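You operate a simulated robot arm through the tools that you are given. There is no shell and no other tool.

You are at the controls of a simulated robot arm. One attempt, no reset.

## Task
Close the filter up, start the pump, warm the oil into the green.
Fine: cover and black tap shut, red filter button down, then unlock the pump; watch the heat gauge.
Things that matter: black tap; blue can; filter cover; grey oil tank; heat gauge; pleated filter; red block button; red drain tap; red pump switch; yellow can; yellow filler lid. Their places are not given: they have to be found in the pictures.

Only the result counts: the job must be done as asked and must still hold three seconds after the hand-in. Knocking over, shifting, dropping, spilling or breaking anything else fails it. A push-on lid holds only when it is set on centred and level and pressed home; a screw cap is set on level and turned clockwise until tight.

## Robot
A 7-joint arm with a two-finger parallel gripper, fixed in place. Base frame: the origin is on the floor under the middle of its stand, x ahead of it, y to its left, z up; the work surface is at about z = 0.2. Units: m, degrees, N and s.
It reaches about 0.926 m from its shoulder. Its first joint turns from -166.0 to 166.0 degrees. Payload 1.57 kg.
The tool frame sits at the grasp point between the pads (the TCP): z along the fingers, y along the line on which they close. The tips reach 0.03 m beyond it. Largest opening 0.08 m; finger width 0.017, thickness 0.012; the body of the gripper, 0.04 by 0.082 m, starts 0.08 m behind the TCP.
Orientation is that of the tool frame in the base frame, as a unit quaternion [w, x, y, z]. With the fingers straight down and closing along the base's y, the tool's x points along the base's -x, its y along +y and its z along -z.

## Interface
- The arm moves only by the tool drive_tool. Its argument "increments" is one flat list of numbers, 7 for each row, row after row: the shift along the base's x, y, z in units of 300 mm (1.0 is 300 mm), then the turn, a rotation vector about the base's x, y, z in units of 120 degrees (1.0 is 120 degrees), then the finger opening in m, from 0 to 0.08. In form: [tx, ty, tz, rx, ry, rz, grip, tx, ty, tz, rx, ry, rz, grip, ...]. A call has 1 to 20 rows; each row is the pose to reach, as a shift and turn from the pose commanded when the call began. A call with a number of a shift or a turn outside -1 to 1 is refused whole. Each row takes 0.2 s and may step no farther than 0.05 m and 8.6 degrees from the row before; otherwise, or with a gripper value out of range, the whole call is refused. Where a pose cannot be reached the arm comes as near as it can. A force on the tool above 40 N (or 10 N above the force at the start of the call, whichever is more), or a blocked arm, ends the call early, and 0.2 s more pass. Each finger travels about 0.072 m/s and halts on what it meets, pressing with about 28 N; the grip force reading is that of the motor and also rises with nothing between the fingers. The clock runs only during rows and for 0.2 s after the last one: add rows that repeat a pose to give the fingers time. The reply holds the time, the measured pose of the TCP, the force on the tool along the base axes, the opening and the grip force, in the units named above and with some noise, with the torque about the TCP (base axes, N m) and any sound that the robot's microphone picked up.
- Cameras (640 x 400 px; columns grow to the right, rows downward): "scene" is fixed at [0.2196, -0.4997, 1.3691]; the picture's right is [0.85, -0.52, 0.00], its down [-0.20, -0.33, -0.92] and it looks along [0.48, 0.79, -0.38] (base axes); focal length 333 px, centre (320, 200). "wrist" rides on the gripper at [0.072, -0.007, -0.122] in the tool frame; the picture's right is [0.09, 1.00, 0.00], its down [-0.84, 0.08, -0.54] and it looks along [-0.54, 0.05, 0.84] (tool axes); focal length 238 px, centre (320, 200).
- get_image(camera): a new picture of that camera. No time passes.
- raise_lower(by): slides the trunk up (or, below 0, down) by that many m; the arm rides with it, the base frame stays. It gives what a move gives, with no picture.
- pixel_to_xyz(camera, pixels): there is no depth. For up to 12 entries [column, row, z] of the newest picture of that camera ("zoom" is the newest enlarged one), the place [x, y] in the base frame at which the ray of that pixel passes the height z, good to about 0.003 m. No time passes.
- enlarge(camera, box): a new picture of the part [left, top, right, bottom] of that camera's present view, enlarged. No time passes.
- hand_in(): hands the job in; it is judged then, once.

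Open the gripper and draw the arm clear of the work before you hand the job in, unless the task says otherwise.

The tools are called after ">>>" as a command line: name --argument value ..., lists and objects as JSON in quotes. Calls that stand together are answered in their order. drive_tool: Moves the arm, as the interface text tells. Its arguments: {"type":"object","properties":{"increments":{"type":"array"}},"required":["increments"]} The other tools are called the same way: raise_lower (by) moves the trunk up or down; get_image (camera) takes a picture; pixel_to_xyz (camera, pixels) gives the place at which the rays of pixels pass given heights; enlarge (camera, box) takes an enlarged picture of a part of a camera's view; hand_in () hands the job in.

At the start:

```text
clock: 0.0
position: [0.2561, 0.3567, 1.3003]
tool_rot: [-0.001, 0.002, 1.0, 0.0]
wrist_force: [0.0, 0.6, -0.5]
ft_torque: [0.03, -0.01, 0.02]
gripper_width: 0.0799
grasp_force: 0.0
trunk travel left (down, up): [-0.4, 0.08]
```

scene: 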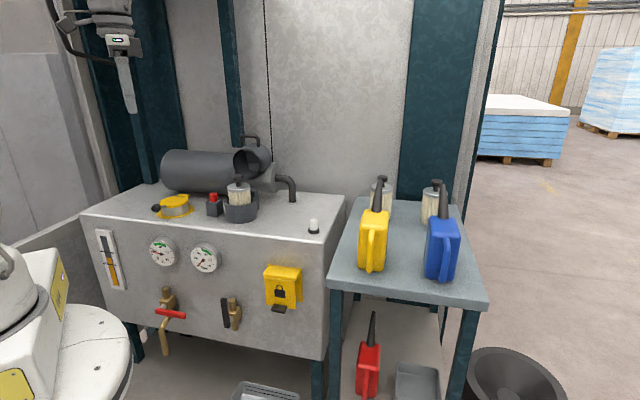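
wrist: 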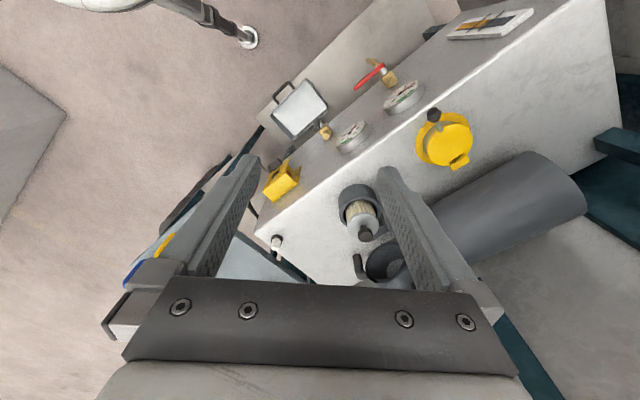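

I start by looking closely at the tank area in the scene picture (columns 80-350, rows 130-360) and at the wrist view.

>>> enlarge --camera "scene" --box '[140, 120, 340, 245]'

>>> enlarge --camera "scene" --box '[80, 220, 320, 370]'

>>> enlarge --camera "scene" --box '[310, 160, 510, 285]'

>>> enlarge --camera "wrist" --box '[240, 20, 560, 220]'

```text
3.20 times, centred on (240, 182) of scene
```

zoom: 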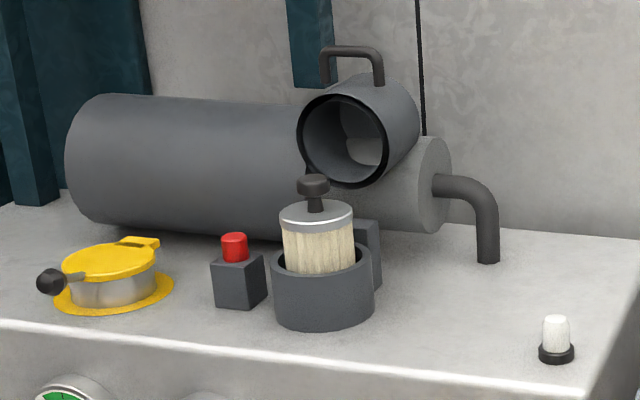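

```text
2.67 times, centred on (200, 295) of scene
```

zoom: 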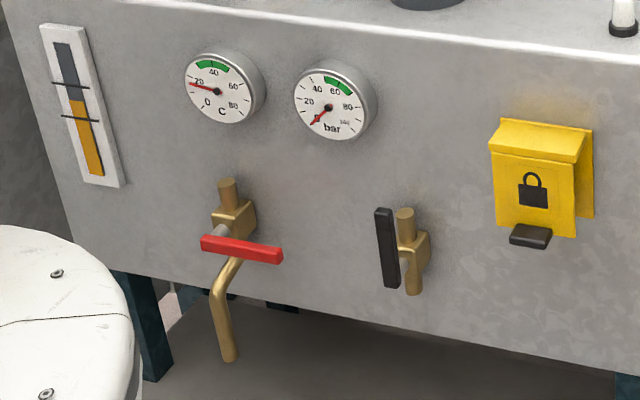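

```text
3.20 times, centred on (410, 222) of scene
```

zoom: 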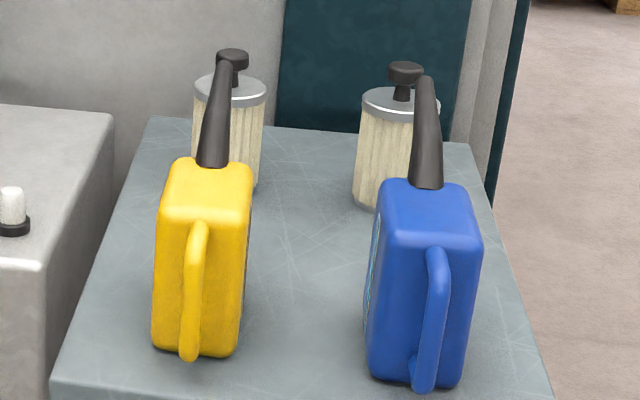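

```text
2.00 times, centred on (400, 120) of wrist
```

zoom: 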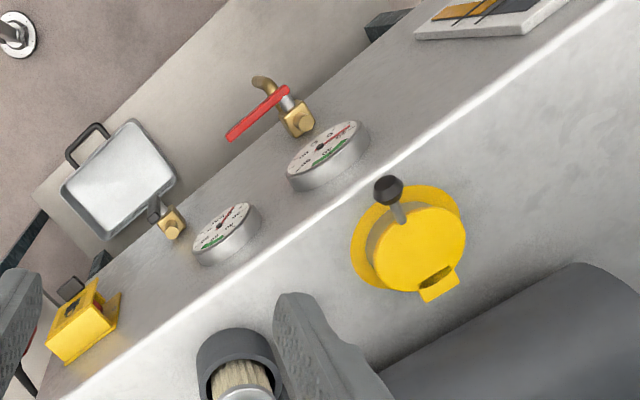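

The tank lies to the left of the robot; by crossing the rays from both pictures the filler lid is at about (0.335, 0.63, 0.94). I now ask for the ground points of tank corners, cup, red button and other parts.

>>> pixel_to_xyz --camera "scene" --pixels '[[82, 215, 0.9], [325, 238, 0.9], [345, 196, 0.9], [174, 210, 0.9], [215, 212, 0.9], [240, 216, 0.9], [314, 231, 0.9], [213, 195, 0.95], [238, 186, 1.0], [258, 160, 1.05], [246, 137, 1.15], [291, 200, 0.9]]'

>>> pixel_to_xyz --camera "wrist" --pixels '[[257, 235, 0.9], [545, 0, 0.9], [445, 138, 0.95], [360, 215, 1.0], [368, 235, 1.02], [276, 240, 0.95], [355, 195, 0.95], [358, 258, 0.95], [285, 180, 0.75], [352, 135, 0.8], [405, 97, 0.8], [372, 75, 0.7]]'

>>> enlarge --camera "wrist" --box '[300, 150, 460, 300]'

```text
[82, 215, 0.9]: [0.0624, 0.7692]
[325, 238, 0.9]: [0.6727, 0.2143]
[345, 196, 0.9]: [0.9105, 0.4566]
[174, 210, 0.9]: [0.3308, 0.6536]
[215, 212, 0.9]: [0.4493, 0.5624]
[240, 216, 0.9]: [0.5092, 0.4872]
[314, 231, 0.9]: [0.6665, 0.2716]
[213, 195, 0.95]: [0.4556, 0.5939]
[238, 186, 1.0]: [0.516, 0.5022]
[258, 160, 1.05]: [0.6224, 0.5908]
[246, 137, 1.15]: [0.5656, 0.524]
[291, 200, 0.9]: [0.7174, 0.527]
```

```text
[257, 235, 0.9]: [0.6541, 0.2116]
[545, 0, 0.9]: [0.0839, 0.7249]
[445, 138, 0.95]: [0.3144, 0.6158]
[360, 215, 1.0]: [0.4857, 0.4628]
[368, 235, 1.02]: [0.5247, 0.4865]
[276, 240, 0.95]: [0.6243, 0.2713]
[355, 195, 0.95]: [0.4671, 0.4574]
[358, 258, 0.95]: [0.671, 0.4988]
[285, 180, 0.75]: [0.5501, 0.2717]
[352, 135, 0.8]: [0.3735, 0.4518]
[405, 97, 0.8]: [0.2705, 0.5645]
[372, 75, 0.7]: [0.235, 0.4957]
```

```text
2.67 times, centred on (380, 225) of wrist
```

zoom: 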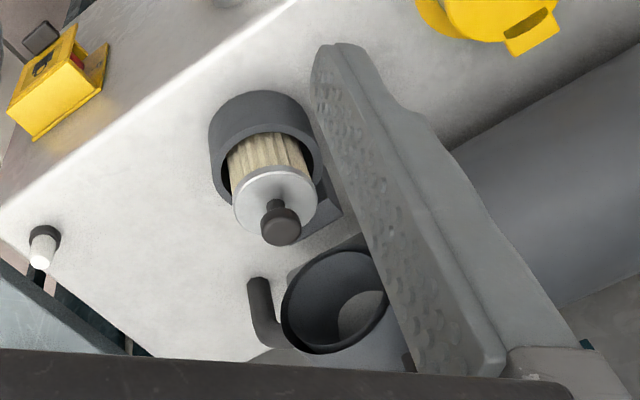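

The tank's front edge runs from (0.06, 0.77) to (0.67, 0.21), so its yaw is about -42°; the panel faces the robot. I turn the gripper by about 48° about z so that the wrist camera faces the panel and bring it in front for a closer look.

>>> drive_tool --increments '[0.048, -0.071, 0, 0, 0, 0.0663, 0.04, 0.097, -0.142, 0, 0, 0, 0.1325, 0.04, 0.145, -0.213, 0, 0, 0, 0.1988, 0.04, 0.193, -0.284, 0, 0, 0, 0.265, 0.04, 0.242, -0.355, 0, 0, 0, 0.3313, 0.04, 0.29, -0.427, 0, 0, 0, 0.3975, 0.04, 0.29, -0.427, 0, 0, 0, 0.3975, 0.0]'

>>> get_image --camera "wrist"

>>> get_image --camera "scene"

```text
clock: 1.6
position: [0.3454, 0.2301, 1.3004]
tool_rot: [0.001, -0.404, 0.915, 0.0]
wrist_force: [0.2, -0.9, 0.0]
ft_torque: [0.04, -0.01, 0.02]
gripper_width: 0.0
grasp_force: 8.4
trunk travel left (down, up): [-0.4, 0.08]
```

```text
taken
```

wrist: 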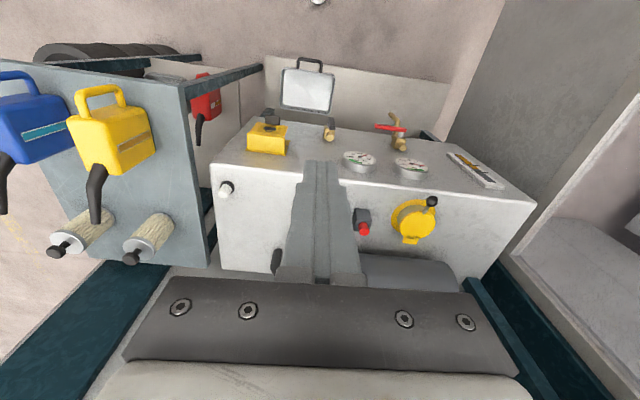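

```text
taken
```

scene: 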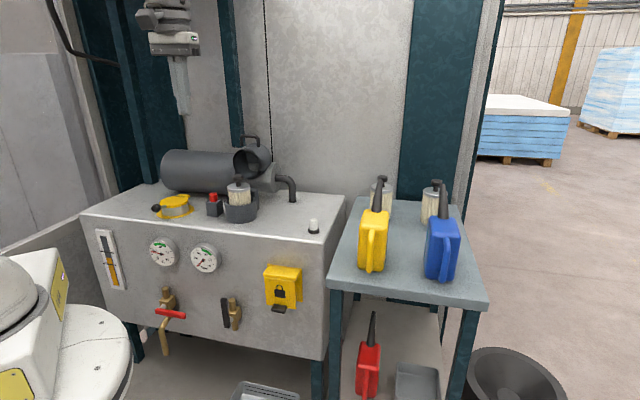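

The wrist picture now shows the panel (upside down), with cup and cover hidden behind the fingers. I move sideways and forward to see cup, cover and red button from closer.

>>> drive_tool --increments '[-0.044, 0.13, -0.033, 0, 0, 0, 0.0, -0.088, 0.26, -0.067, 0, 0, 0, 0.0, -0.132, 0.39, -0.1, 0, 0, 0, 0.0, -0.176, 0.52, -0.133, 0, 0, 0, 0.0, -0.22, 0.65, -0.167, 0, 0, 0, 0.0]'

>>> get_image --camera "wrist"

>>> enlarge --camera "wrist" --box '[120, 130, 330, 280]'

```text
clock: 2.8
position: [0.278, 0.4265, 1.2504]
tool_rot: [0.0, -0.402, 0.915, 0.0]
wrist_force: [-0.3, 0.1, -0.5]
ft_torque: [0.0, 0.02, 0.02]
gripper_width: 0.0
grasp_force: 21.8
trunk travel left (down, up): [-0.4, 0.08]
```

```text
taken
```

wrist: 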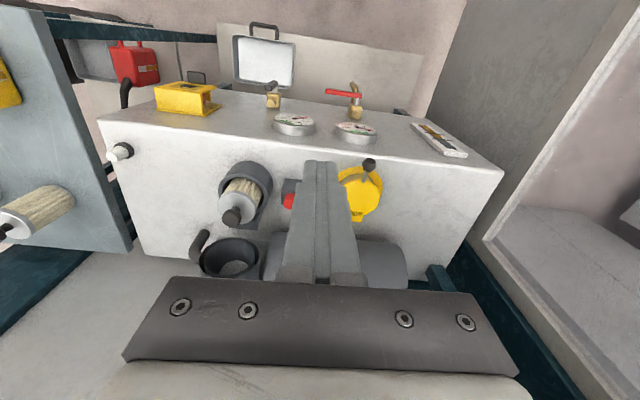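

```text
2.67 times, centred on (225, 205) of wrist
```

zoom: 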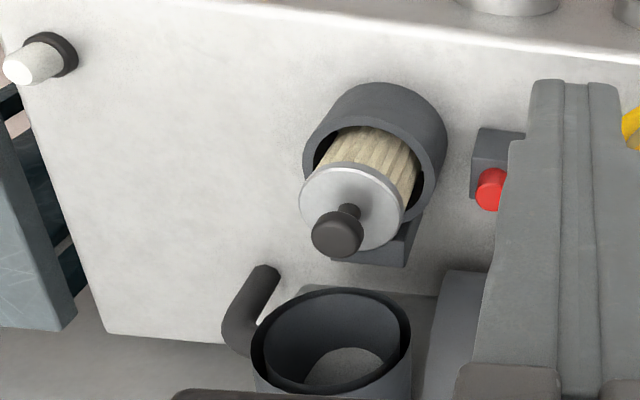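

The cup with filter is at (245,190) and the cover opening at (230,257), open to the rear with its handle hidden. I rotate the gripper by -90° about z (fingers will close across the handle bar) and go above to view the cover from its left side.

>>> drive_tool --increments '[0.027, 0.016, 0.015, 0, 0, -0.0682, 0.0, 0.054, 0.033, 0.03, 0, 0, -0.1364, 0.0, 0.081, 0.049, 0.046, 0, 0, -0.2045, 0.0, 0.108, 0.065, 0.061, 0, 0, -0.2727, 0.0, 0.135, 0.081, 0.076, 0, 0, -0.3409, 0.0, 0.163, 0.098, 0.091, 0, 0, -0.4091, 0.0, 0.19, 0.114, 0.106, 0, 0, -0.4773, 0.0, 0.217, 0.13, 0.121, 0, 0, -0.5455, 0.0, 0.244, 0.146, 0.137, 0, 0, -0.6136, 0.0, 0.271, 0.163, 0.152, 0, 0, -0.6818, 0.0, 0.298, 0.179, 0.167, 0, 0, -0.75, 0.0]'

>>> get_image --camera "wrist"

>>> get_image --camera "scene"

```text
clock: 5.2
position: [0.3658, 0.4774, 1.3009]
tool_rot: [0.001, 0.364, 0.932, 0.0]
wrist_force: [-0.7, 0.9, -0.8]
ft_torque: [0.03, 0.01, 0.01]
gripper_width: 0.0002
grasp_force: 21.1
trunk travel left (down, up): [-0.4, 0.08]
```

```text
taken
```

wrist: 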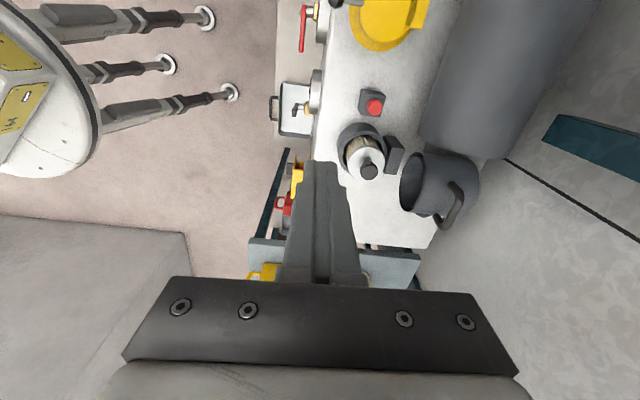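

```text
taken
```

scene: 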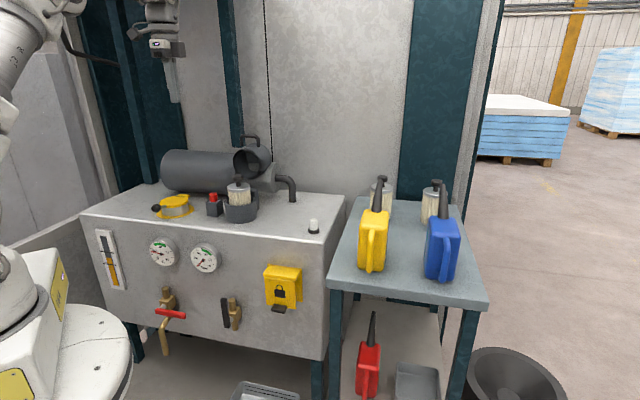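

>>> enlarge --camera "wrist" --box '[320, 80, 500, 250]'

```text
2.35 times, centred on (410, 165) of wrist
```

zoom: 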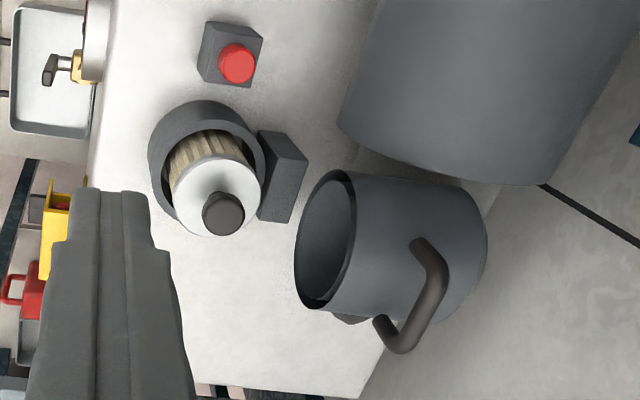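

The wrist zoom shows the cover lying open to the rear with its handle bar on top; crossing rays puts the bar near (0.59, 0.556, 1.14). I enlarge both views further to get handle and hinge geometry exactly.

>>> enlarge --camera "wrist" --box '[390, 140, 490, 240]'

>>> enlarge --camera "scene" --box '[200, 125, 300, 225]'

>>> enlarge --camera "wrist" --box '[325, 80, 425, 190]'

```text
4.00 times, centred on (440, 190) of wrist
```

zoom: 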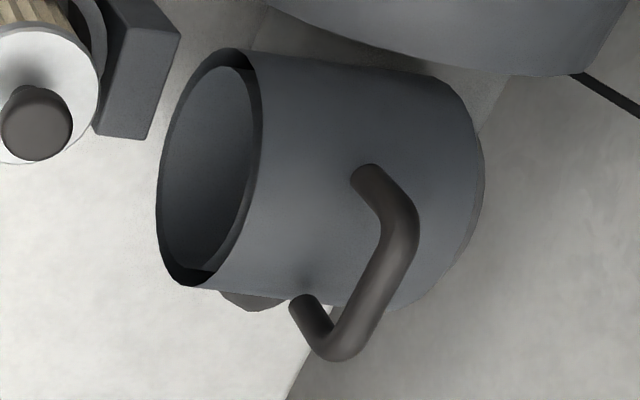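

```text
4.00 times, centred on (250, 175) of scene
```

zoom: 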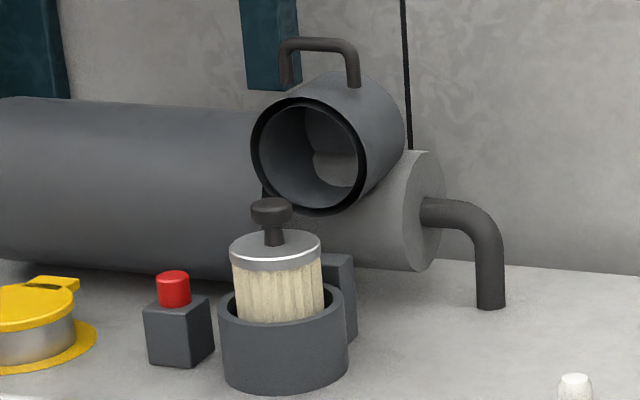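

```text
3.64 times, centred on (375, 135) of wrist
```

zoom: 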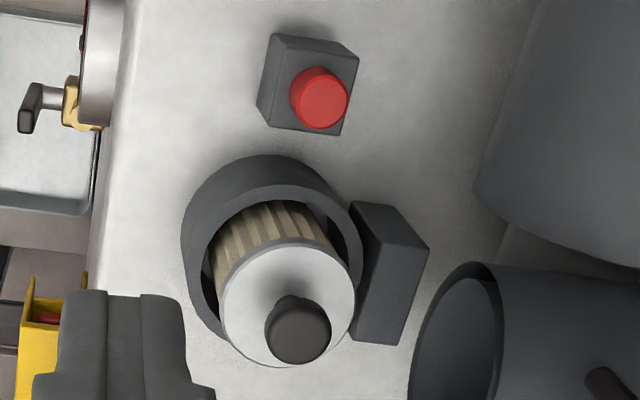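

The legs of the handle point straight away from the nadir pixel, so they are vertical: the cover is open by about 90°. I query the bar ends at z=1.14 and other points to get the direction of the hinge axis.

>>> pixel_to_xyz --camera "wrist" --pixels '[[459.5, 193.5, 1.142], [446, 226, 1.142], [454.5, 211, 1.142], [412, 182, 1.058], [451, 184, 1.111], [435, 216, 1.111], [362, 141, 0.96], [375.5, 107, 0.95], [366, 163, 1.0], [324, 20, 0.91], [314, 120, 0.91]]'

>>> pixel_to_xyz --camera "scene" --pixels '[[242, 135.5, 1.142], [257.5, 137, 1.142], [249.5, 136, 1.142], [247.5, 164, 1.058], [213.3, 193.5, 0.95], [240.6, 200.5, 0.96], [239, 187.5, 1.0]]'

```text
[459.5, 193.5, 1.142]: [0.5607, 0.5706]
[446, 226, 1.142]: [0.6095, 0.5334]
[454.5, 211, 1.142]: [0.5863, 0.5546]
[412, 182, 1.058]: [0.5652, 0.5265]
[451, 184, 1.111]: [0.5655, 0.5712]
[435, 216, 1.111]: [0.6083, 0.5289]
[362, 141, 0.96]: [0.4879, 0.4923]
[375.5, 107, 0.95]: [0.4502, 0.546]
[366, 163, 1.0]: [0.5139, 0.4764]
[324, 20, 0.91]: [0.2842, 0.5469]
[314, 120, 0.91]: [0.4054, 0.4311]
```

```text
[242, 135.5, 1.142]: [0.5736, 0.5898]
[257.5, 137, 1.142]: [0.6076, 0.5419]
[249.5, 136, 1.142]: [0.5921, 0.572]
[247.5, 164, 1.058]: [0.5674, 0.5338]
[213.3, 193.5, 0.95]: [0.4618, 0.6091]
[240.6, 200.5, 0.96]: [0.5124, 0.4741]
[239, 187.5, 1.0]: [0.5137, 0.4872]
```

The bar centre comes out at about (0.585, 0.555, 1.145), cup axis at about (0.513, 0.477), and hinge yaw -43°. I move above the bar with the fingers opened to 0.04, staying at z≈1.23.

>>> drive_tool --increments '[0.105, 0.037, -0.03, 0, 0, 0, 0.04, 0.21, 0.074, -0.06, 0, 0, 0, 0.04, 0.314, 0.11, -0.09, 0, 0, 0, 0.04, 0.419, 0.147, -0.12, 0, 0, 0, 0.04, 0.523, 0.184, -0.15, 0, 0, 0, 0.04, 0.628, 0.221, -0.18, 0, 0, 0, 0.04, 0.733, 0.258, -0.21, 0, 0, 0, 0.04]'

>>> get_image --camera "wrist"

>>> enlarge --camera "scene" --box '[190, 80, 310, 200]'

```text
clock: 6.8
position: [0.4989, 0.4703, 1.2037]
tool_rot: [0.0, 0.362, 0.932, 0.0]
wrist_force: [0.5, 0.8, 0.4]
ft_torque: [0.0, 0.07, -0.02]
gripper_width: 0.0397
grasp_force: 0.0
out of reach, approached as far as the arm can: row 2, 3, 4, 5, 6, 7
trunk travel left (down, up): [-0.4, 0.08]
```

```text
taken
```

wrist: 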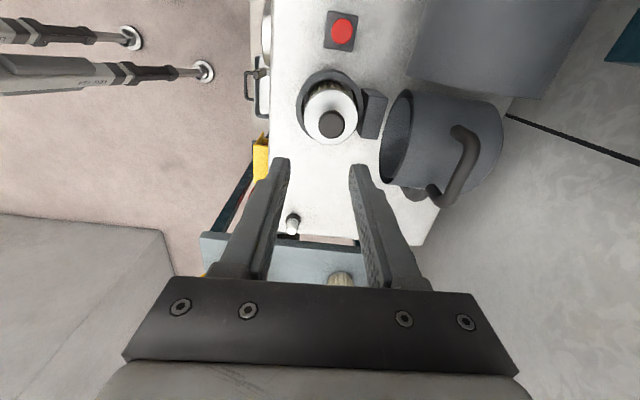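

```text
3.33 times, centred on (250, 140) of scene
```

zoom: 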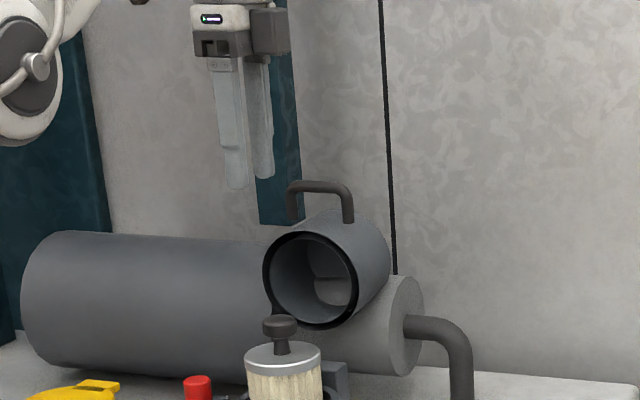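

The arm stopped short: with the tool straight down the bar (radius 0.81 m) is out of reach, so I must come at it with the gripper tilted about 40° forward. I back off a little and tilt by 40° about the tank's long axis.

>>> drive_tool --increments '[-0.067, -0.067, 0, 0.0488, -0.0455, 0, 0.04, -0.133, -0.133, 0, 0.0975, -0.0909, 0, 0.04, -0.2, -0.2, 0, 0.1463, -0.1364, 0, 0.04, -0.267, -0.267, 0, 0.195, -0.1818, 0, 0.04, -0.333, -0.333, 0, 0.2438, -0.2273, 0, 0.04]'

>>> get_image --camera "wrist"

>>> get_image --camera "scene"

```text
clock: 8.0
position: [0.5957, 0.5464, 1.3115]
tool_rot: [0.126, 0.341, 0.877, 0.316]
wrist_force: [-0.5, -0.4, -0.2]
ft_torque: [-0.01, 0.01, -0.01]
gripper_width: 0.04
grasp_force: 0.0
out of reach, approached as far as the arm can: row 1, 2, 3, 4, 5
trunk travel left (down, up): [-0.4, 0.08]
```

```text
taken
```

wrist: 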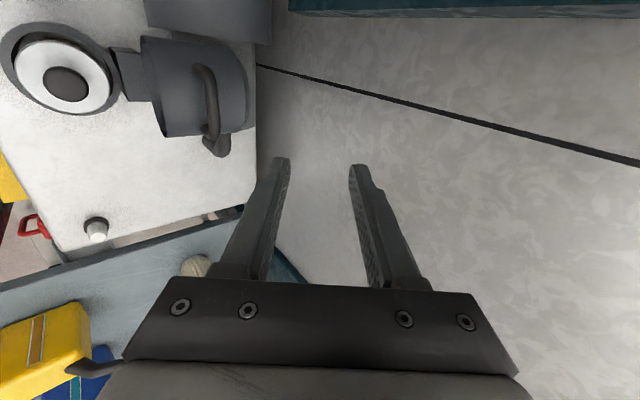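

```text
taken
```

scene: 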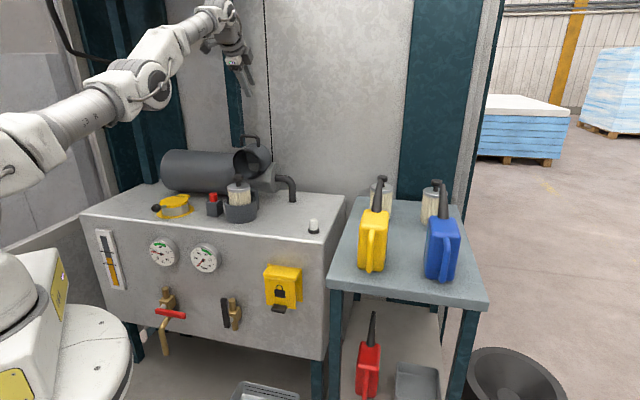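

The turn was reached but the wrist stayed where it was with the arm stretched out; the position read is (0.596, 0.546, 1.312). I send one zero row to learn which pose the next shifts are counted from.

>>> drive_tool --increments '[0, 0, 0, 0, 0, 0, 0.04]'

```text
clock: 8.4
position: [0.5946, 0.546, 1.3105]
tool_rot: [0.126, 0.341, 0.876, 0.316]
wrist_force: [0.0, 0.5, -0.9]
ft_torque: [0.0, -0.01, -0.02]
gripper_width: 0.0397
grasp_force: 0.1
trunk travel left (down, up): [-0.4, 0.08]
```

The zero row was accepted with no reach warning, so shifts count from where the arm stands now. I try a pure retreat toward the robot and downward to unbend the stretched elbow.

>>> drive_tool --increments '[-0.05, -0.05, -0.05, 0, 0, 0, 0.04, -0.1, -0.1, -0.1, 0, 0, 0, 0.04, -0.2, -0.2, -0.15, 0, 0, 0, 0.04]'

```text
clock: 9.2
position: [0.5963, 0.5482, 1.3078]
tool_rot: [0.127, 0.34, 0.876, 0.318]
wrist_force: [0.7, 0.3, -0.6]
ft_torque: [-0.04, 0.01, 0.01]
gripper_width: 0.04
grasp_force: 0.0
out of reach, approached as far as the arm can: row 1, 2, 3
trunk travel left (down, up): [-0.4, 0.08]
```

The arm is caught at full stretch of the elbow. A downward-outward swing should bend the elbow the proper way; the handle bar at (0.585, 0.555, 1.145) stays below the tips.

>>> drive_tool --increments '[0.019, 0.021, -0.08, 0, 0, 0, 0.04, 0.039, 0.042, -0.16, 0, 0, 0, 0.04, 0.058, 0.062, -0.24, 0, 0, 0, 0.04, 0.077, 0.083, -0.32, 0, 0, 0, 0.04]'

>>> get_image --camera "scene"

```text
clock: 10.2
position: [0.6199, 0.5744, 1.2087]
tool_rot: [0.127, 0.34, 0.876, 0.319]
wrist_force: [-0.3, 0.4, 0.0]
ft_torque: [-0.01, 0.01, -0.01]
gripper_width: 0.0401
grasp_force: 0.1
trunk travel left (down, up): [-0.4, 0.08]
```

```text
taken
```

scene: 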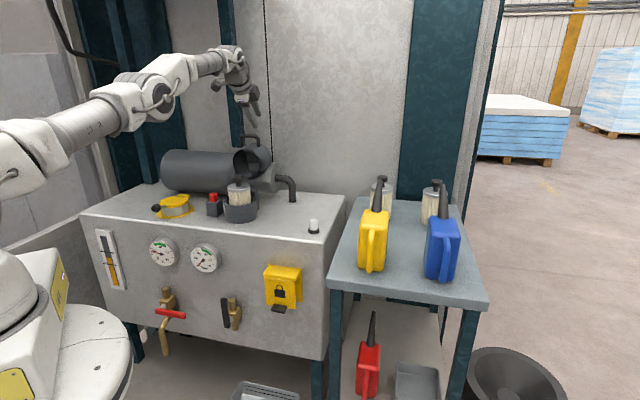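

The elbow is free again (no reach warning) and the arm stands at (0.620, 0.574, 1.209). I move back to the pre-grasp spot about 6 cm in front of and above the bar along the 40° approach line and take pictures.

>>> drive_tool --increments '[-0.075, -0.061, 0.01, 0, 0, 0, 0.03, -0.15, -0.123, 0.01, 0, 0, 0, 0.03, -0.225, -0.184, -0.01, 0, 0, 0, 0.03]'

>>> get_image --camera "wrist"

>>> enlarge --camera "scene" --box '[200, 80, 300, 180]'

```text
clock: 11.0
position: [0.5529, 0.5172, 1.2062]
tool_rot: [0.126, 0.34, 0.876, 0.319]
wrist_force: [0.7, 1.0, 0.3]
ft_torque: [-0.01, 0.0, 0.0]
gripper_width: 0.0299
grasp_force: 0.0
trunk travel left (down, up): [-0.4, 0.08]
```

```text
taken
```

wrist: 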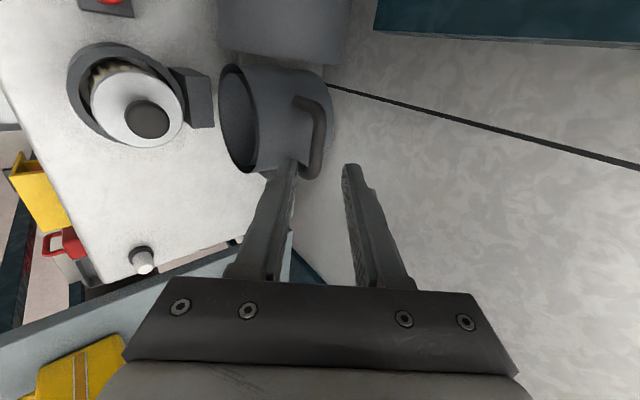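

```text
4.00 times, centred on (250, 130) of scene
```

zoom: 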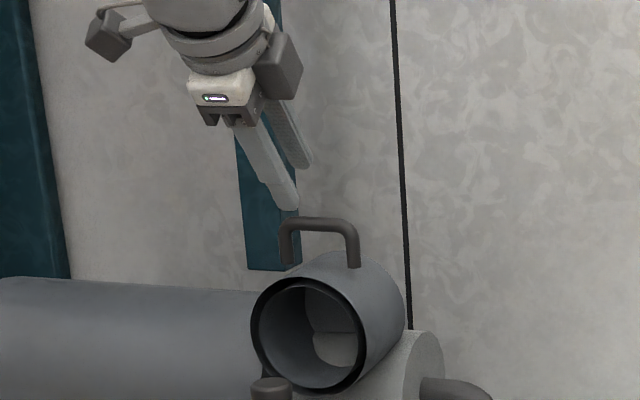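

Fingers straddle the line to the bar; the bar shows at about (318,140) in the wrist view. I enlarge to check the lateral alignment of the fingers with the bar's middle.

>>> enlarge --camera "wrist" --box '[240, 60, 400, 220]'

>>> pixel_to_xyz --camera "wrist" --pixels '[[322, 113, 1.145], [316, 170, 1.145], [320, 140, 1.145], [240, 120, 1.058], [297, 101, 1.111], [293, 160, 1.111]]'

```text
2.50 times, centred on (320, 140) of wrist
```

zoom: 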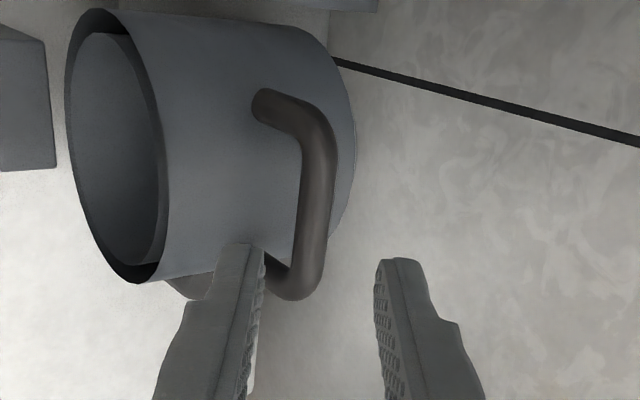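

```text
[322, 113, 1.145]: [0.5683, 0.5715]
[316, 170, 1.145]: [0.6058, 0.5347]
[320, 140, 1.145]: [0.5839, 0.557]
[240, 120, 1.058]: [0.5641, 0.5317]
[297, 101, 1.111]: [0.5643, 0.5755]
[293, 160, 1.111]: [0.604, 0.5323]
```

The bar centre is confirmed at (0.586, 0.554, 1.145), in line with the fingers. I slide in along the approach direction with the opening at 0.026 so that the tips pass about 14 mm beyond the bar.

>>> drive_tool --increments '[0.022, 0.025, -0.041, 0, 0, 0, 0.026, 0.044, 0.049, -0.082, 0, 0, 0, 0.026, 0.067, 0.074, -0.122, 0, 0, 0, 0.026, 0.0887, 0.0983, -0.1633, 0, 0, 0, 0.026]'

>>> enlarge --camera "wrist" --box '[240, 60, 400, 220]'

>>> enlarge --camera "scene" --box '[200, 90, 300, 190]'

```text
clock: 12.0
position: [0.5797, 0.5464, 1.1562]
tool_rot: [0.127, 0.34, 0.876, 0.319]
wrist_force: [-0.3, 0.3, 0.5]
ft_torque: [-0.03, 0.0, 0.02]
gripper_width: 0.0258
grasp_force: 0.2
trunk travel left (down, up): [-0.4, 0.08]
```

```text
2.50 times, centred on (320, 140) of wrist
```

zoom: 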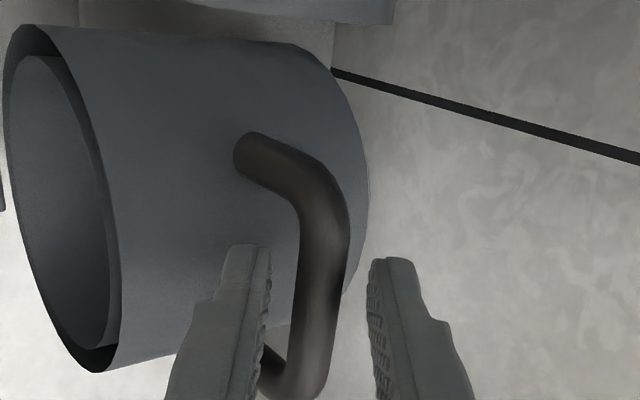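

```text
4.00 times, centred on (250, 140) of scene
```

zoom: 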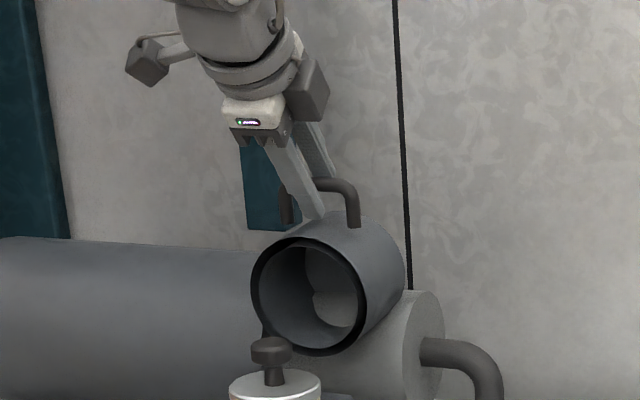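

The bar now runs between the two fingers. I close the fingers to a loose cage (0.017) and start swinging the cover forward along the arc about the hinge, the first 20°.

>>> drive_tool --increments '[0, 0, 0, 0, 0, 0, 0.017, -0.0357, -0.0383, 0.0017, 0.0171, -0.0159, 0, 0.017, -0.0716, -0.0768, -0.001, 0.0341, -0.0318, 0, 0.017, -0.1073, -0.1151, -0.008, 0.0506, -0.0472, 0, 0.017, -0.1425, -0.1529, -0.0197, 0.0677, -0.0631, 0, 0.017]'

>>> get_image --camera "wrist"

>>> enlarge --camera "scene" --box '[190, 90, 310, 210]'

```text
clock: 13.2
position: [0.5369, 0.5014, 1.1501]
tool_rot: [0.16, 0.327, 0.841, 0.4]
wrist_force: [0.5, 0.8, 1.1]
ft_torque: [0.04, 0.0, -0.02]
gripper_width: 0.0179
grasp_force: 0.5
trunk travel left (down, up): [-0.4, 0.08]
```

```text
taken
```

wrist: 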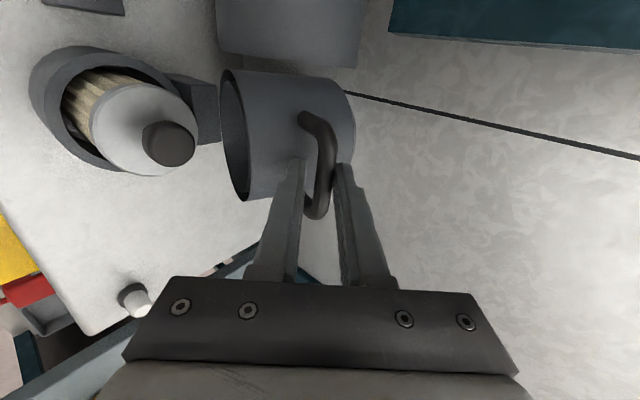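

```text
3.33 times, centred on (250, 150) of scene
```

zoom: 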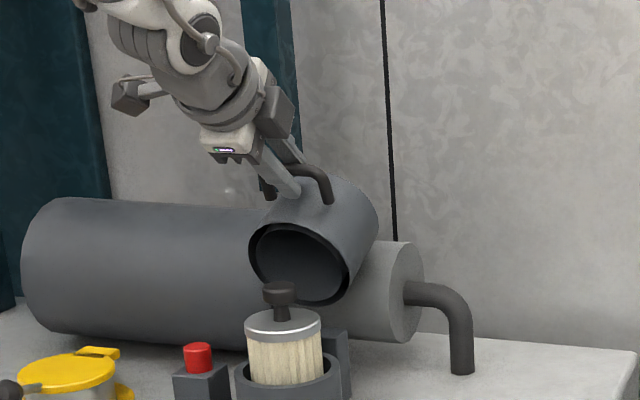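

The cover follows: it is tipped about 20° and forces are near zero. I continue the arc to about 50°.

>>> drive_tool --increments '[-0.0343, -0.0368, -0.0163, 0.0171, -0.0159, 0, 0.017, -0.0677, -0.0727, -0.0367, 0.0341, -0.0318, 0, 0.017, -0.0998, -0.107, -0.061, 0.0506, -0.0472, 0, 0.017, -0.1305, -0.1399, -0.0893, 0.0677, -0.0631, 0, 0.017, -0.1591, -0.1707, -0.1217, 0.0847, -0.079, 0, 0.017, -0.186, -0.1994, -0.157, 0.1018, -0.0949, 0, 0.017]'

>>> get_image --camera "wrist"

>>> enlarge --camera "scene" --box '[180, 100, 300, 220]'

```text
clock: 14.6
position: [0.4799, 0.4408, 1.1028]
tool_rot: [0.207, 0.301, 0.773, 0.518]
wrist_force: [0.4, 0.6, -1.5]
ft_torque: [0.03, 0.02, 0.01]
gripper_width: 0.0181
grasp_force: 0.9
trunk travel left (down, up): [-0.4, 0.08]
```

```text
taken
```

wrist: 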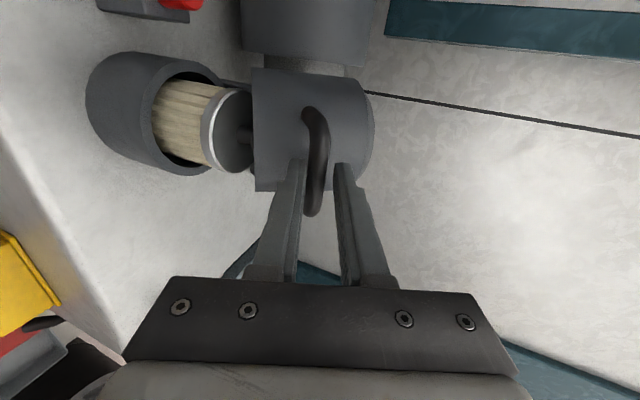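

```text
3.33 times, centred on (240, 160) of scene
```

zoom: 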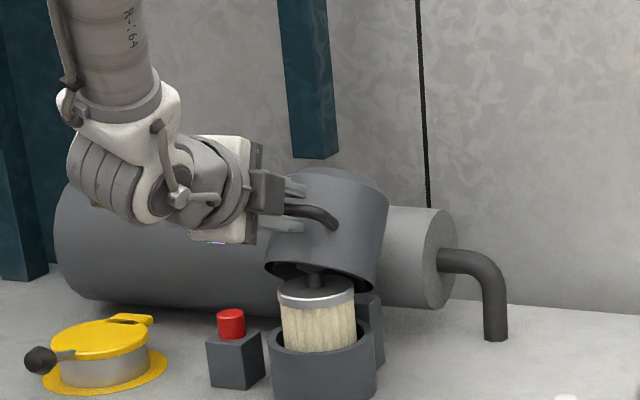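

The cover is half-way with the knob entering it freely and the forces low. I continue the arc to about 80°.

>>> drive_tool --increments '[-0.0248, -0.0266, -0.0393, 0.0171, -0.0159, 0, 0.017, -0.0471, -0.0505, -0.0813, 0.0335, -0.0313, 0, 0.017, -0.0668, -0.0717, -0.1257, 0.0506, -0.0472, 0, 0.017, -0.0839, -0.09, -0.1727, 0.0677, -0.0631, 0, 0.017, -0.0982, -0.1053, -0.2217, 0.0847, -0.079, 0, 0.017, -0.1098, -0.1178, -0.2723, 0.1012, -0.0943, 0, 0.017]'

>>> get_image --camera "wrist"

>>> enlarge --camera "scene" --box '[160, 110, 300, 250]'

```text
clock: 16.0
position: [0.4491, 0.4049, 1.021]
tool_rot: [0.248, 0.268, 0.691, 0.624]
wrist_force: [0.4, 0.0, -2.6]
ft_torque: [-0.02, 0.03, 0.04]
gripper_width: 0.0191
grasp_force: 1.1
trunk travel left (down, up): [-0.4, 0.08]
```

```text
taken
```

wrist: 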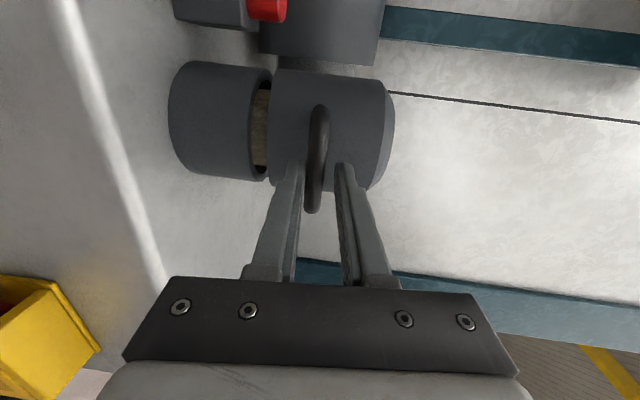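

```text
2.86 times, centred on (230, 180) of scene
```

zoom: 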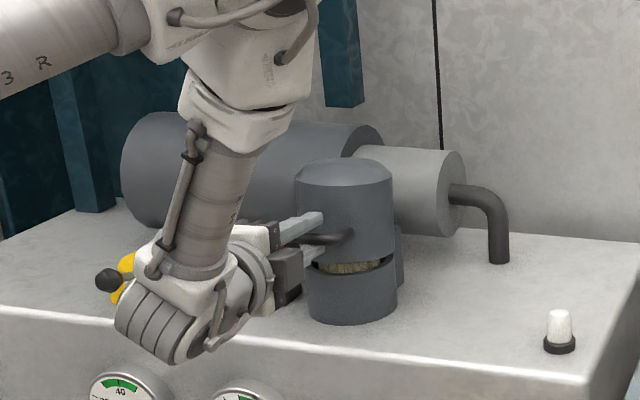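

Only a narrow gap of about 10° is left and the bar rests on the lower finger (2.6 N). I lower the rest of the way and then press gently down with the upper finger.

>>> drive_tool --increments '[-0.0084, -0.009, -0.052, 0.0171, -0.0159, 0, 0.017, -0.0139, -0.0149, -0.1047, 0.0341, -0.0318, 0, 0.017, -0.0139, -0.0149, -0.115, 0.0341, -0.0318, 0, 0.017, -0.0139, -0.0149, -0.125, 0.0341, -0.0318, 0, 0.017]'

>>> get_image --camera "wrist"

>>> enlarge --camera "scene" --box '[180, 130, 280, 230]'

```text
clock: 17.0
position: [0.4456, 0.4017, 0.9875]
tool_rot: [0.263, 0.255, 0.656, 0.66]
wrist_force: [7.9, 2.4, 21.0]
ft_torque: [0.28, -0.01, -0.16]
gripper_width: 0.035
grasp_force: 9.9
trunk travel left (down, up): [-0.4, 0.08]
```

```text
taken
```

wrist: 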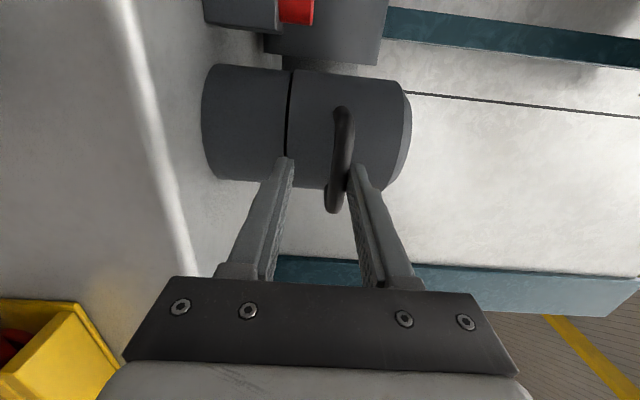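

```text
4.00 times, centred on (230, 180) of scene
```

zoom: 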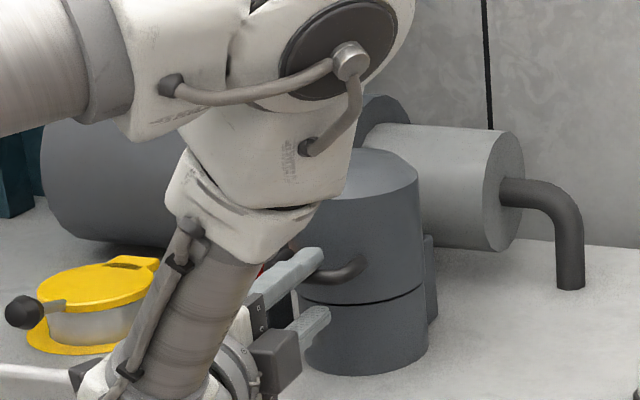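

The cover is down with a thin, even seam at (288,110), and the reading shows 21 N of push against the fingers. I ease the push off, open the fingers and withdraw straight back from the bar.

>>> drive_tool --increments '[0, 0, 0.025, 0, 0, 0, 0.035, 0, 0, 0.025, 0, 0, 0, 0.04, -0.0455, -0.0488, 0.025, 0, 0, 0, 0.04, -0.091, -0.0975, 0.025, 0, 0, 0, 0.04, -0.1364, -0.1463, 0.03, 0, 0, 0, 0.04, -0.182, -0.195, 0.05, 0, 0, 0, 0.04]'

>>> get_image --camera "wrist"

>>> get_image --camera "scene"

```text
clock: 18.4
position: [0.3895, 0.3436, 0.9979]
tool_rot: [0.262, 0.256, 0.659, 0.657]
wrist_force: [0.3, 0.2, -0.7]
ft_torque: [0.01, -0.01, 0.0]
gripper_width: 0.0399
grasp_force: 0.1
trunk travel left (down, up): [-0.4, 0.08]
```

```text
taken
```

wrist: 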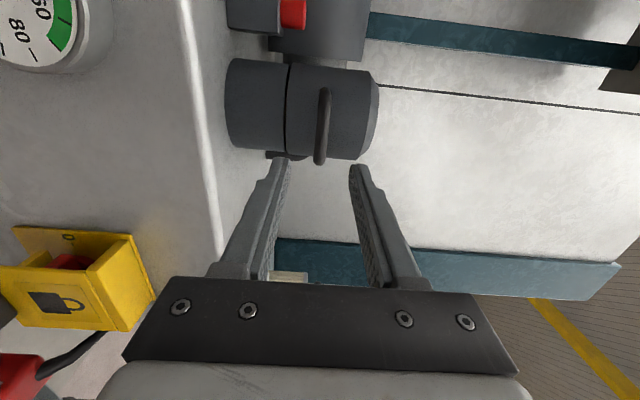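

```text
taken
```

scene: 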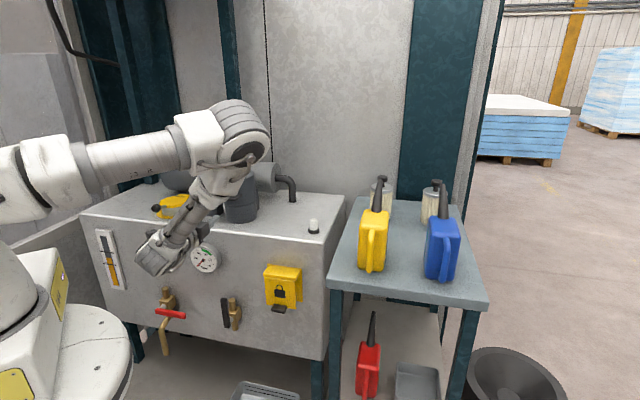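

The fingers are clear of the bar. I enlarge the cover and its seam, and also the yellow pump box visible at the lower left of the wrist view.

>>> enlarge --camera "wrist" --box '[210, 30, 400, 180]'

>>> enlarge --camera "wrist" --box '[0, 210, 170, 350]'

```text
2.67 times, centred on (305, 105) of wrist
```

zoom: 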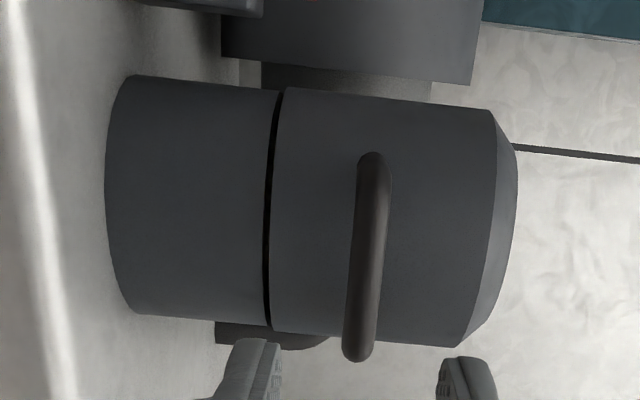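

```text
2.86 times, centred on (85, 280) of wrist
```

zoom: 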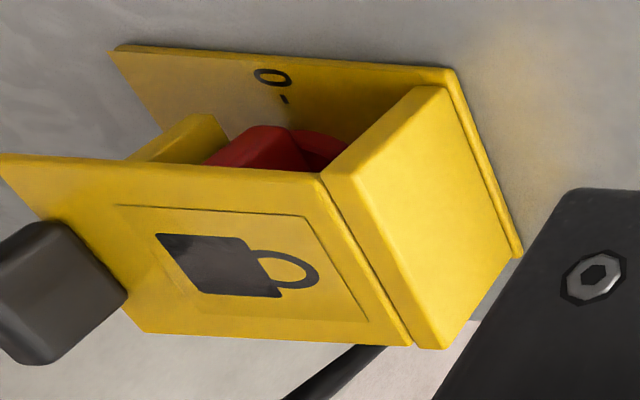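

The black line at the seam is the cover's rubber ring, even all round, so the cover sits closed. Next the black tap: I draw the hand 7 cm further back from the panel so that I can lower the trunk without touching anything.

>>> drive_tool --increments '[-0.0795, -0.0853, 0, 0, 0, 0, 0.04, -0.159, -0.1707, 0, 0, 0, 0, 0.0]'

```text
clock: 19.0
position: [0.3411, 0.2934, 0.9999]
tool_rot: [0.262, 0.256, 0.659, 0.656]
wrist_force: [-0.5, 0.3, 0.0]
ft_torque: [0.0, -0.01, -0.02]
gripper_width: 0.0
grasp_force: 8.7
trunk travel left (down, up): [-0.4, 0.08]
```

Now at b≈0.447 (tips about 12 cm from the panel). I lower the trunk by 0.25 m and look at the panel.

>>> raise_lower --by -0.25

>>> get_image --camera "wrist"

>>> get_image --camera "scene"

```text
clock: 21.6
position: [0.3405, 0.2928, 0.7495]
tool_rot: [0.261, 0.256, 0.659, 0.658]
wrist_force: [-0.3, 0.1, -0.2]
ft_torque: [-0.03, 0.0, 0.0]
gripper_width: 0.0
grasp_force: 21.6
trunk travel left (down, up): [-0.15, 0.33]
```

```text
taken
```

wrist: 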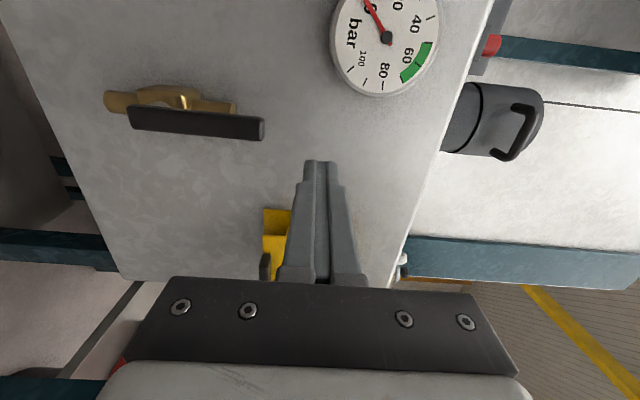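

```text
taken
```

scene: 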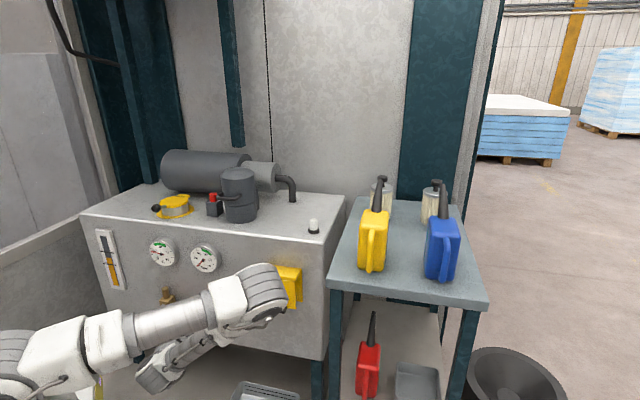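

The panel is in view: the black lever runs from (130,118) to (263,130), i.e. vertical in reality, with the brass body behind it. I enlarge it.

>>> enlarge --camera "wrist" --box '[80, 60, 300, 190]'

>>> enlarge --camera "scene" --box '[190, 150, 290, 230]'

```text
2.91 times, centred on (190, 125) of wrist
```

zoom: 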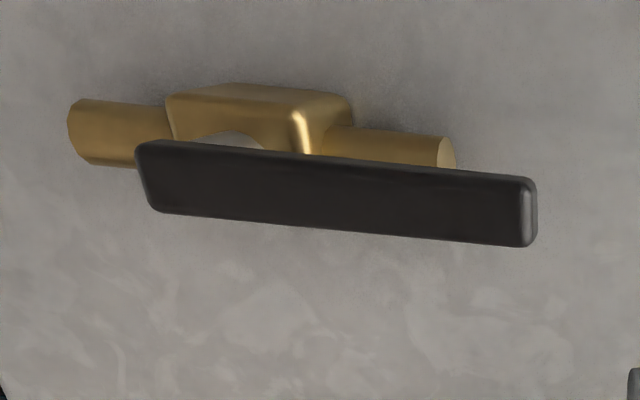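

```text
5.00 times, centred on (240, 190) of scene
```

zoom: 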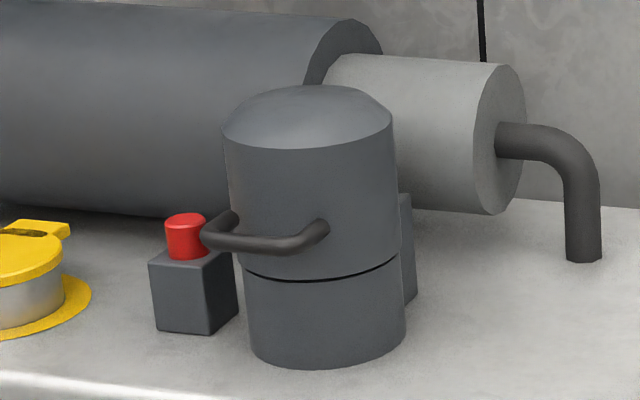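

Crossing both views puts the black lever's pivot at about a=0.043 along the panel, 0.535 deep, z≈0.61, with its top end at z≈0.70. I bring the closed fingertips to the left of the lever's upper part, tips about level with the lever's depth.

>>> drive_tool --increments '[-0.0377, 0.067, -0.124, 0, 0, 0, 0.0, -0.0755, 0.1341, -0.2483, 0, 0, 0, 0.0, -0.005, 0.2097, -0.2483, 0, 0, 0, 0.0, 0.0668, 0.2868, -0.2483, 0, 0, 0, 0.0]'

>>> get_image --camera "wrist"

>>> enlarge --camera "scene" --box '[130, 240, 310, 380]'

```text
clock: 22.6
position: [0.3591, 0.3794, 0.6728]
tool_rot: [0.262, 0.256, 0.658, 0.657]
wrist_force: [0.5, 0.3, 0.0]
ft_torque: [0.01, 0.02, 0.01]
gripper_width: 0.0
grasp_force: 21.4
trunk travel left (down, up): [-0.15, 0.33]
```

```text
taken
```

wrist: 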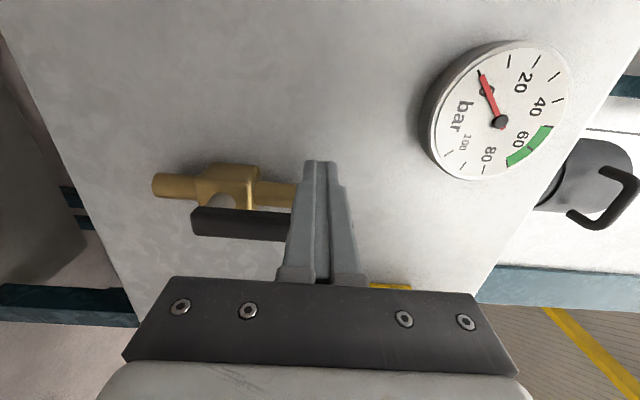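

```text
2.86 times, centred on (220, 310) of scene
```

zoom: 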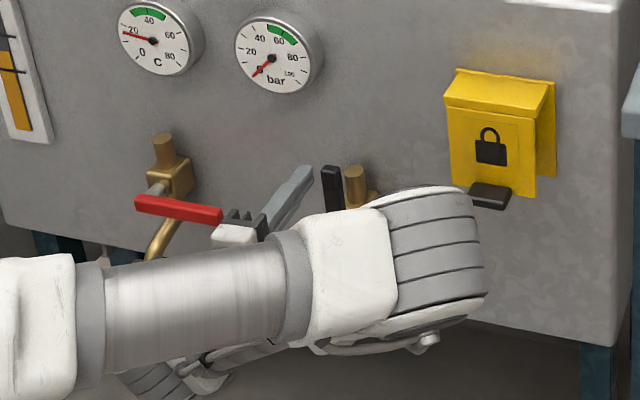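

The fingertips stand just left of the black lever's top (scene zoom (305,170) versus lever (332,185)), with free room all round. I sweep to the right to begin turning the lever clockwise toward horizontal.

>>> drive_tool --increments '[0.0307, -0.0286, -0.003, 0, 0, 0, 0.0, 0.0617, -0.0575, 0, 0, 0, 0, 0.0, 0.0861, -0.0802, 0.001, 0, 0, 0, 0.0, 0.1263, -0.1178, -0.003, 0, 0, 0, 0.0]'

>>> get_image --camera "wrist"

>>> enlarge --camera "scene" --box '[130, 240, 310, 380]'

```text
clock: 23.6
position: [0.3981, 0.3427, 0.6733]
tool_rot: [0.261, 0.256, 0.659, 0.657]
wrist_force: [0.0, -1.0, -0.4]
ft_torque: [0.0, 0.02, -0.01]
gripper_width: 0.0003
grasp_force: 21.7
trunk travel left (down, up): [-0.15, 0.33]
```

```text
taken
```

wrist: 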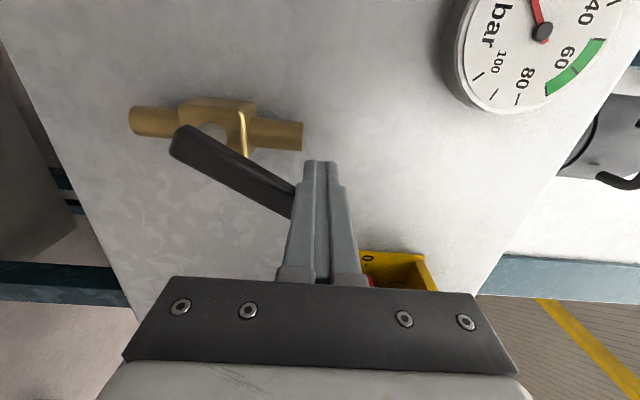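

```text
2.86 times, centred on (220, 310) of scene
```

zoom: 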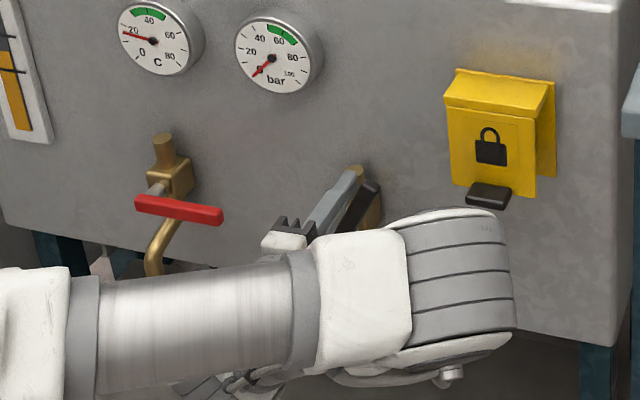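

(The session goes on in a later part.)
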